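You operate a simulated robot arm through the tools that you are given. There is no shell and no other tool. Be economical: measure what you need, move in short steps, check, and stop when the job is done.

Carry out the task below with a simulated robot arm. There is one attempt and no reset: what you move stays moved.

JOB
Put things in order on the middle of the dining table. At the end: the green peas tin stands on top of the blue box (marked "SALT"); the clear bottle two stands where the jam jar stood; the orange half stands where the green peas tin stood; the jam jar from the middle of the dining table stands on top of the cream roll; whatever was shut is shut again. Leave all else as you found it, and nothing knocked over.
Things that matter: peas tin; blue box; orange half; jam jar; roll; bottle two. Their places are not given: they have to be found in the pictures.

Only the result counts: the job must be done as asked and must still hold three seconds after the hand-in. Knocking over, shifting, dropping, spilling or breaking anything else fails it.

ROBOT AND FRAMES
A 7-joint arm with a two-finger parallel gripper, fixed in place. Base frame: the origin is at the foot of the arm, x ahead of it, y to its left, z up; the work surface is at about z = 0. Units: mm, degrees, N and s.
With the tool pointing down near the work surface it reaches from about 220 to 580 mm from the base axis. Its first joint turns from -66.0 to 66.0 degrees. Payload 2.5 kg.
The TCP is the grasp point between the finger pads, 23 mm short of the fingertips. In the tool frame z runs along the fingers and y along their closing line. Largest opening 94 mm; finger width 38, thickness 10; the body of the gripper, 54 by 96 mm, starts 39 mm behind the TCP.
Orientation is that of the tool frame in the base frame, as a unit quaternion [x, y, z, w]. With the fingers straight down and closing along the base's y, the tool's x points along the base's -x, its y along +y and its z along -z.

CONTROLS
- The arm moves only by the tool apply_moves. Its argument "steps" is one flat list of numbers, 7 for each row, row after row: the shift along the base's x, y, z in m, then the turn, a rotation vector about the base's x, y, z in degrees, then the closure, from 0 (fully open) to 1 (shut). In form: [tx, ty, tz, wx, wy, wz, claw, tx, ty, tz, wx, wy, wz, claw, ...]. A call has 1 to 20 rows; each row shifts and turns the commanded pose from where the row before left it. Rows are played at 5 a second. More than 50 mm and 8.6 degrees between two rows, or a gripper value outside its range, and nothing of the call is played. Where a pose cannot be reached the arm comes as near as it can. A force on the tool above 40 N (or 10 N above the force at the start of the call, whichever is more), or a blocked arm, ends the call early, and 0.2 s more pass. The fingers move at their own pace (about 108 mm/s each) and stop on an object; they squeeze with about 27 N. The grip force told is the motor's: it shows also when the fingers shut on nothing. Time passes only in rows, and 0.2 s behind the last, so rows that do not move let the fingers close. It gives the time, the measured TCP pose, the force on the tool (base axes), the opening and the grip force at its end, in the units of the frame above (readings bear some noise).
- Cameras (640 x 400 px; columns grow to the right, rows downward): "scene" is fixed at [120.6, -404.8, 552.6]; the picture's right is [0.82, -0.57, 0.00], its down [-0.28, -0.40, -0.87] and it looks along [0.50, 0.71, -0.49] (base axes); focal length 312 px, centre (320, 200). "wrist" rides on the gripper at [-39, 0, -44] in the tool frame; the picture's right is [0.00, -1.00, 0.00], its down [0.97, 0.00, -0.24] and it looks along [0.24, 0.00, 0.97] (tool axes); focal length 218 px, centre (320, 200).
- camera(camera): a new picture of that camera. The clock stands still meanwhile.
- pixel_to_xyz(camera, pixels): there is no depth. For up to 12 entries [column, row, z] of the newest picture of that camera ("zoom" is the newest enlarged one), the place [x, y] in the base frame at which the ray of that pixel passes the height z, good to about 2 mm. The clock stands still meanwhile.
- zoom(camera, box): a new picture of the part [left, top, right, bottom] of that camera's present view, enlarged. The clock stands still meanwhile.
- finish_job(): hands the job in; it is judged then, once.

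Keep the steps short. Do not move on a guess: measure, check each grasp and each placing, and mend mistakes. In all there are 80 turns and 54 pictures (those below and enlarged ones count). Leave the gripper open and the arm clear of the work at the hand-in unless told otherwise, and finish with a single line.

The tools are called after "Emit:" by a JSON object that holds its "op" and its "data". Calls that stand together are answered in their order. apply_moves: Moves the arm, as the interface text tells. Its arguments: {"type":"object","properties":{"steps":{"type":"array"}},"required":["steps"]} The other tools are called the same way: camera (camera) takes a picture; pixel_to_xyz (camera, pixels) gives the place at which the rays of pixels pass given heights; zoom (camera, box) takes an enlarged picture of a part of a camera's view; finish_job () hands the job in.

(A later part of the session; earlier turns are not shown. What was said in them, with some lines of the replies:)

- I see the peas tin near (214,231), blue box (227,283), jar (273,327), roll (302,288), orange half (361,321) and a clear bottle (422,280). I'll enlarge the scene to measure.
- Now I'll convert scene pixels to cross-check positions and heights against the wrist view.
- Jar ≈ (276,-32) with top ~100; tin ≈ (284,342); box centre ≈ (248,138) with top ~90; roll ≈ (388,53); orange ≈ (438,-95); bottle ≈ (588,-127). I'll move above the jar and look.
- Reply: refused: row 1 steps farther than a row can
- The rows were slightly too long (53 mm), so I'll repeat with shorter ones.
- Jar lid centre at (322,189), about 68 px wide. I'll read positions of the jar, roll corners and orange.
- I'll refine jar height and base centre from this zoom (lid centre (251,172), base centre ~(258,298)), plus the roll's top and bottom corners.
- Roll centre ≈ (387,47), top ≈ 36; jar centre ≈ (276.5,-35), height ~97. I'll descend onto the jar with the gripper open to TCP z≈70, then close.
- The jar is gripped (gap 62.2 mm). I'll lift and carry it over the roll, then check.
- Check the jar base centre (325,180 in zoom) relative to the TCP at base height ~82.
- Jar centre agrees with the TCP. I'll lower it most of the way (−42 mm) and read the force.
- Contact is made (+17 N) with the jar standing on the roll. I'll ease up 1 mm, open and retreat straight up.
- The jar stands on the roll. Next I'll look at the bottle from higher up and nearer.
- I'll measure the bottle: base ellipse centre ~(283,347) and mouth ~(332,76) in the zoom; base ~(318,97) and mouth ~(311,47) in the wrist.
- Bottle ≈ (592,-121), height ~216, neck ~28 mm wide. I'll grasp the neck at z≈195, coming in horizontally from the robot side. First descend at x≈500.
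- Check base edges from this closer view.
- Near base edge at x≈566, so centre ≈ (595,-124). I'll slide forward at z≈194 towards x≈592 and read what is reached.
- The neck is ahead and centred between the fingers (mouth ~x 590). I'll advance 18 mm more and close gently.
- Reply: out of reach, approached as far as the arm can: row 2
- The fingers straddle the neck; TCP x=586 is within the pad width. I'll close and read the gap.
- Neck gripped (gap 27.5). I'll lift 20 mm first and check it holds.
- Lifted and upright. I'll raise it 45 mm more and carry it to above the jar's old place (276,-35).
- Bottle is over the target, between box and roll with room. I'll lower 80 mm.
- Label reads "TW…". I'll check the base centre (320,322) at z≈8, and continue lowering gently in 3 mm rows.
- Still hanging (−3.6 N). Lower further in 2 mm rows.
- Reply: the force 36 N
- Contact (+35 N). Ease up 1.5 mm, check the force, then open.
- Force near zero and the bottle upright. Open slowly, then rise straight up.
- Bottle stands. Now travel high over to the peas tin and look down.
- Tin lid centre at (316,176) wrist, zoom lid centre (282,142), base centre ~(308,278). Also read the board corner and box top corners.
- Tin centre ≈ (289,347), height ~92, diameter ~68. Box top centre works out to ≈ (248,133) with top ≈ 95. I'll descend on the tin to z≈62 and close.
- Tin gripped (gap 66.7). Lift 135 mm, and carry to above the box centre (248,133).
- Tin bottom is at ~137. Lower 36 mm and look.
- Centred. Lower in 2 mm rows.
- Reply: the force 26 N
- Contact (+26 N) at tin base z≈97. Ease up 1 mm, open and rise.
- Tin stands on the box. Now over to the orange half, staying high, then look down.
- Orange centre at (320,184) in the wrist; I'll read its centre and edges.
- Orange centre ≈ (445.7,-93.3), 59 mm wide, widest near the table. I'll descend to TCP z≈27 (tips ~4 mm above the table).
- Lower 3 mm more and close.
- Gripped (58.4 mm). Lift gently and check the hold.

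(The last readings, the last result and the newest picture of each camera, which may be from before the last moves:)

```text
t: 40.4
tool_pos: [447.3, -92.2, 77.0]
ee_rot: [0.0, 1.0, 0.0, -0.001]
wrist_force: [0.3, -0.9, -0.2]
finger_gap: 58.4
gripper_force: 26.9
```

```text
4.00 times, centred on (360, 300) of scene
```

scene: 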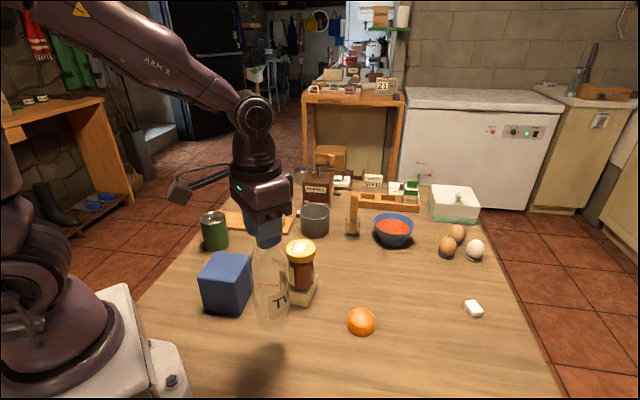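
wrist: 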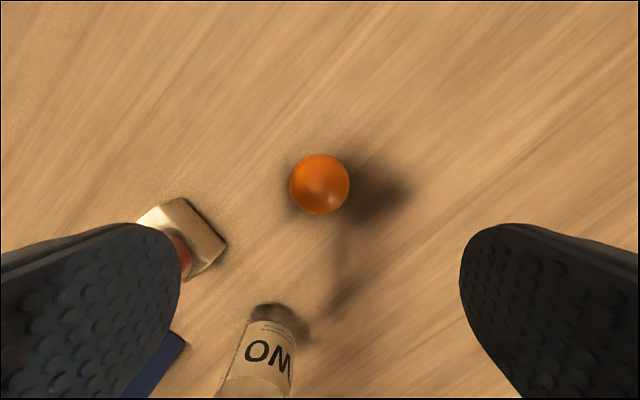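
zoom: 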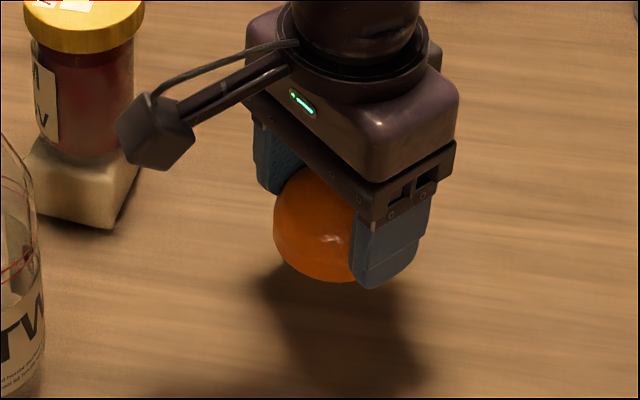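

Held level. Rise to z≈300, then travel to the tin's old place (289,346) above everything.

Emit:
{"op": "apply_moves", "data": {"steps": [0, 0, 0.045, 0, 0, 0, 1, 0, 0, 0.045, 0, 0, 0, 1, 0, 0, 0.045, 0, 0, 0, 1, 0, 0, 0.045, 0, 0, 0, 1, 0, 0, 0.043, 0, 0, 0, 1, -0.0132, 0.0365, 0, 0, 0, 0, 1, -0.0132, 0.0365, 0, 0, 0, 0, 1, -0.0132, 0.0365, 0, 0, 0, 0, 1, -0.0132, 0.0365, 0, 0, 0, 0, 1, -0.0132, 0.0365, 0, 0, 0, 0, 1, -0.0132, 0.0365, 0, 0, 0, 0, 1, -0.0132, 0.0365, 0, 0, 0, 0, 1, -0.0132, 0.0365, 0, 0, 0, 0, 1, -0.0132, 0.0365, 0, 0, 0, 0, 1, -0.0132, 0.0365, 0, 0, 0, 0, 1, -0.0132, 0.0365, 0, 0, 0, 0, 1, -0.0132, 0.0365, 0, 0, 0, 0, 1, 0, 0, 0, 0, 0, 0, 1]}}

Emit:
{"op": "camera", "data": {"camera": "scene"}}

```text
t: 44.2
tool_pos: [286.2, 346.0, 298.6]
ee_rot: [0.0, 1.0, 0.0, 0.0]
wrist_force: [0.6, -0.3, -0.7]
finger_gap: 58.6
gripper_force: 26.9
```

```text
16 pictures are left
```

scene: 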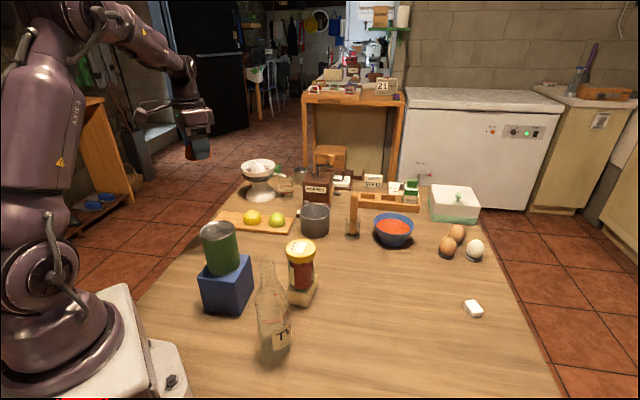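

All well. Lower to z≈34 in place.

Emit:
{"op": "apply_moves", "data": {"steps": [0.003, 0, -0.045, 0, 0, 0, 1, 0, 0, -0.045, 0, 0, 0, 1, 0, 0, -0.045, 0, 0, 0, 1, 0, 0, -0.045, 0, 0, 0, 1, 0, 0, -0.045, 0, 0, 0, 1, 0, 0, -0.025, 0, 0, 0, 1, 0, 0, -0.015, 0, 0, 0, 1, 0, 0, 0, 0, 0, 0, 1]}}

Emit:
{"op": "zoom", "data": {"camera": "scene", "box": [170, 190, 270, 290]}}

```text
t: 46.0
tool_pos: [293.5, 344.6, 35.2]
ee_rot: [0.0, 1.0, 0.0, 0.0]
wrist_force: [0.1, -0.4, -0.4]
finger_gap: 58.6
gripper_force: 26.8
```

```text
4.00 times, centred on (220, 240) of scene
```

zoom: 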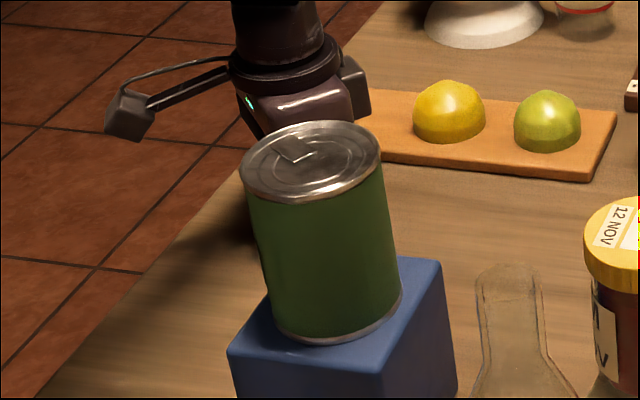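

Hidden behind the tin, so I'll rely on force: lower in 2 mm rows.

Emit:
{"op": "apply_moves", "data": {"steps": [-0.002, 0.001, -0.003, 0, 0, 0, 1, 0, 0, -0.003, 0, 0, 0, 1, 0, 0, -0.001, 0, 0, 0, 1, 0, 0, 0, 0, 0, 0, 1]}}

```text
t: 47.0
tool_pos: [289.5, 347.4, 27.2]
ee_rot: [-0.001, 1.0, 0.001, -0.001]
wrist_force: [0.9, -0.4, 0.3]
finger_gap: 58.7
gripper_force: 26.6
```

Emit:
{"op": "apply_moves", "data": {"steps": [0, 0, -0.001, 0, 0, 0, 1, 0, 0, 0, 0, 0, 0, 1]}}

```text
t: 47.6
tool_pos: [288.7, 345.7, 27.6]
ee_rot: [0.0, 1.0, 0.0, 0.0]
wrist_force: [0.2, -1.0, 0.1]
finger_gap: 58.4
gripper_force: 27.0
```

No contact yet; another 1 mm.

Emit:
{"op": "apply_moves", "data": {"steps": [0, 0, -0.001, 0, 0, 0, 1, 0, 0, 0, 0, 0, 0, 1]}}

```text
t: 48.2
tool_pos: [289.6, 346.0, 27.0]
ee_rot: [0.001, 1.0, 0.0, 0.0]
wrist_force: [-3.3, -3.9, 15.9]
finger_gap: 58.6
gripper_force: 26.7
```

Contact (+16 N): the orange is on the table. Open and rise straight up.

Emit:
{"op": "apply_moves", "data": {"steps": [0, 0, 0.0005, 0, 0, 0, 1, 0, 0, 0, 0, 0, 0, 0.6, 0, 0, 0, 0, 0, 0, 0.2, 0, 0, 0, 0, 0, 0, 0, 0, 0, 0, 0, 0, 0, 0, 0, 0, 0.02, 0, 0, 0, 0, 0, 0, 0.045, 0, 0, 0, 0, 0, 0, 0.045, 0, 0, 0, 0, 0, 0, 0.045, 0, 0, 0, 0, 0, 0, 0.045, 0, 0, 0, 0, 0, 0, 0.045, 0, 0, 0, 0, 0, 0, 0, 0, 0, 0, 0]}}

Emit:
{"op": "camera", "data": {"camera": "wrist"}}

Emit:
{"op": "camera", "data": {"camera": "scene"}}

```text
t: 50.8
tool_pos: [287.9, 347.2, 272.8]
ee_rot: [0.0, 1.0, -0.001, 0.0]
wrist_force: [0.1, -0.1, 0.1]
finger_gap: 94.0
gripper_force: 0.1
```

```text
14 pictures are left
```

wrist: 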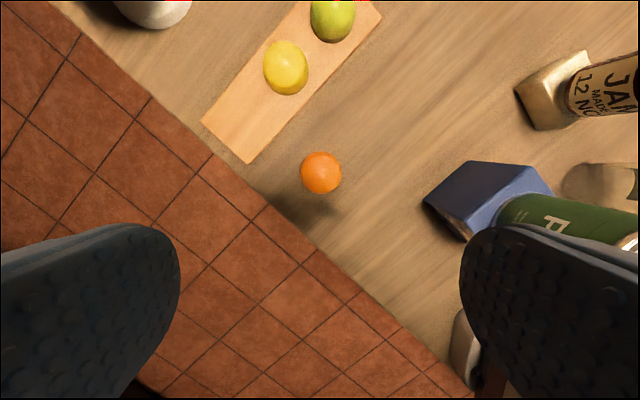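

```text
13 pictures are left
```

scene: 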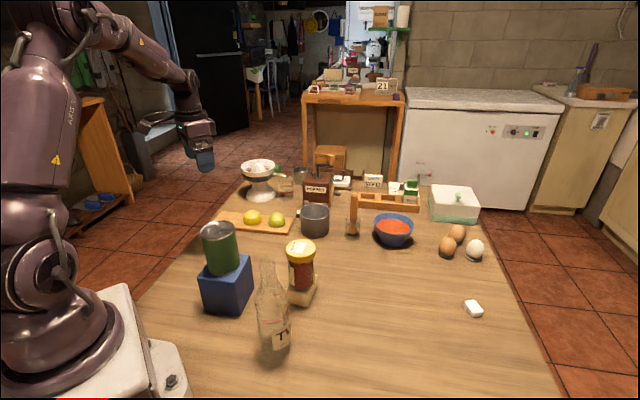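

Orange sits at (320,172) in the wrist. Measure it, then raise the arm and move back toward the start pose, checking the bottle base from above.

Emit:
{"op": "pixel_to_xyz", "data": {"camera": "wrist", "pixels": [[320, 173, 10]]}}

Emit:
{"op": "apply_moves", "data": {"steps": [0, 0, 0.045, 0, 0, 0, 0, 0, 0, 0.045, 0, 0, 0, 0, 0, 0, 0.04, 0, 0, 0, 0, 0, -0.04, 0, 0, 0, 0, 0, 0, -0.04, 0, 0, 0, 0, 0, 0, -0.04, 0, 0, 0, 0, 0, 0, -0.04, 0, 0, 0, 0, 0, 0, 0, 0, 0, 0, 0, 0]}}

Emit:
{"op": "camera", "data": {"camera": "wrist"}}

```text
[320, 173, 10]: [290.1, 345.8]
```

```text
t: 52.6
tool_pos: [287.9, 185.0, 400.3]
ee_rot: [-0.001, 1.0, 0.0, 0.0]
wrist_force: [0.5, 0.4, -0.3]
finger_gap: 94.0
gripper_force: 0.0
```

```text
12 pictures are left
```

wrist: 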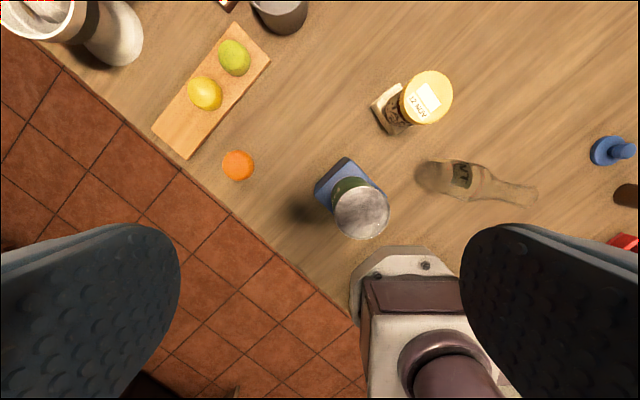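

Check the bottle base: left edge (415,175), centre ~(432,176).

Emit:
{"op": "pixel_to_xyz", "data": {"camera": "wrist", "pixels": [[415, 175, 3], [432, 176, 0], [432, 159, 3], [432, 194, 3]]}}

Emit:
{"op": "zoom", "data": {"camera": "scene", "box": [190, 200, 350, 360]}}

```text
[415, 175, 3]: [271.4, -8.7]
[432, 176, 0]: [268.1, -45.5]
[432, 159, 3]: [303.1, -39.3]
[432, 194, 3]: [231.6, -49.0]
```

```text
2.50 times, centred on (270, 280) of scene
```

zoom: 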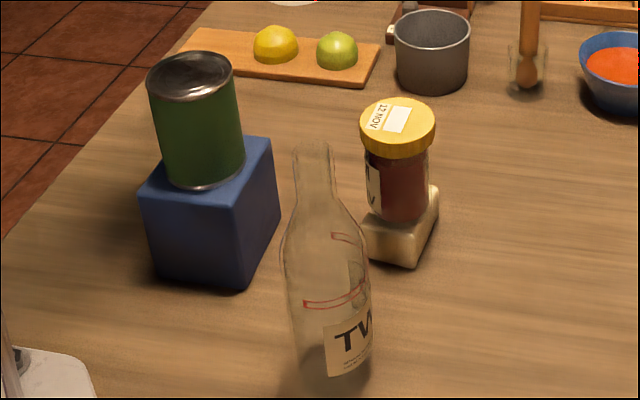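

All four placements hold: the tin is on the box, the jar is on the roll, bottle two is at the jar's place, and the orange is at the tin's place (290,346). The gripper is open and the arm is clear, so I'm handing in.

Emit:
{"op": "finish_job", "data": {}}

```text
The job is handed in.
```

Job handed in: the peas tin is on the blue box, the jam jar is on the roll, bottle two is where the jar stood (within about 1 cm), the orange half is where the tin stood, and in the last pictures nothing was knocked over.
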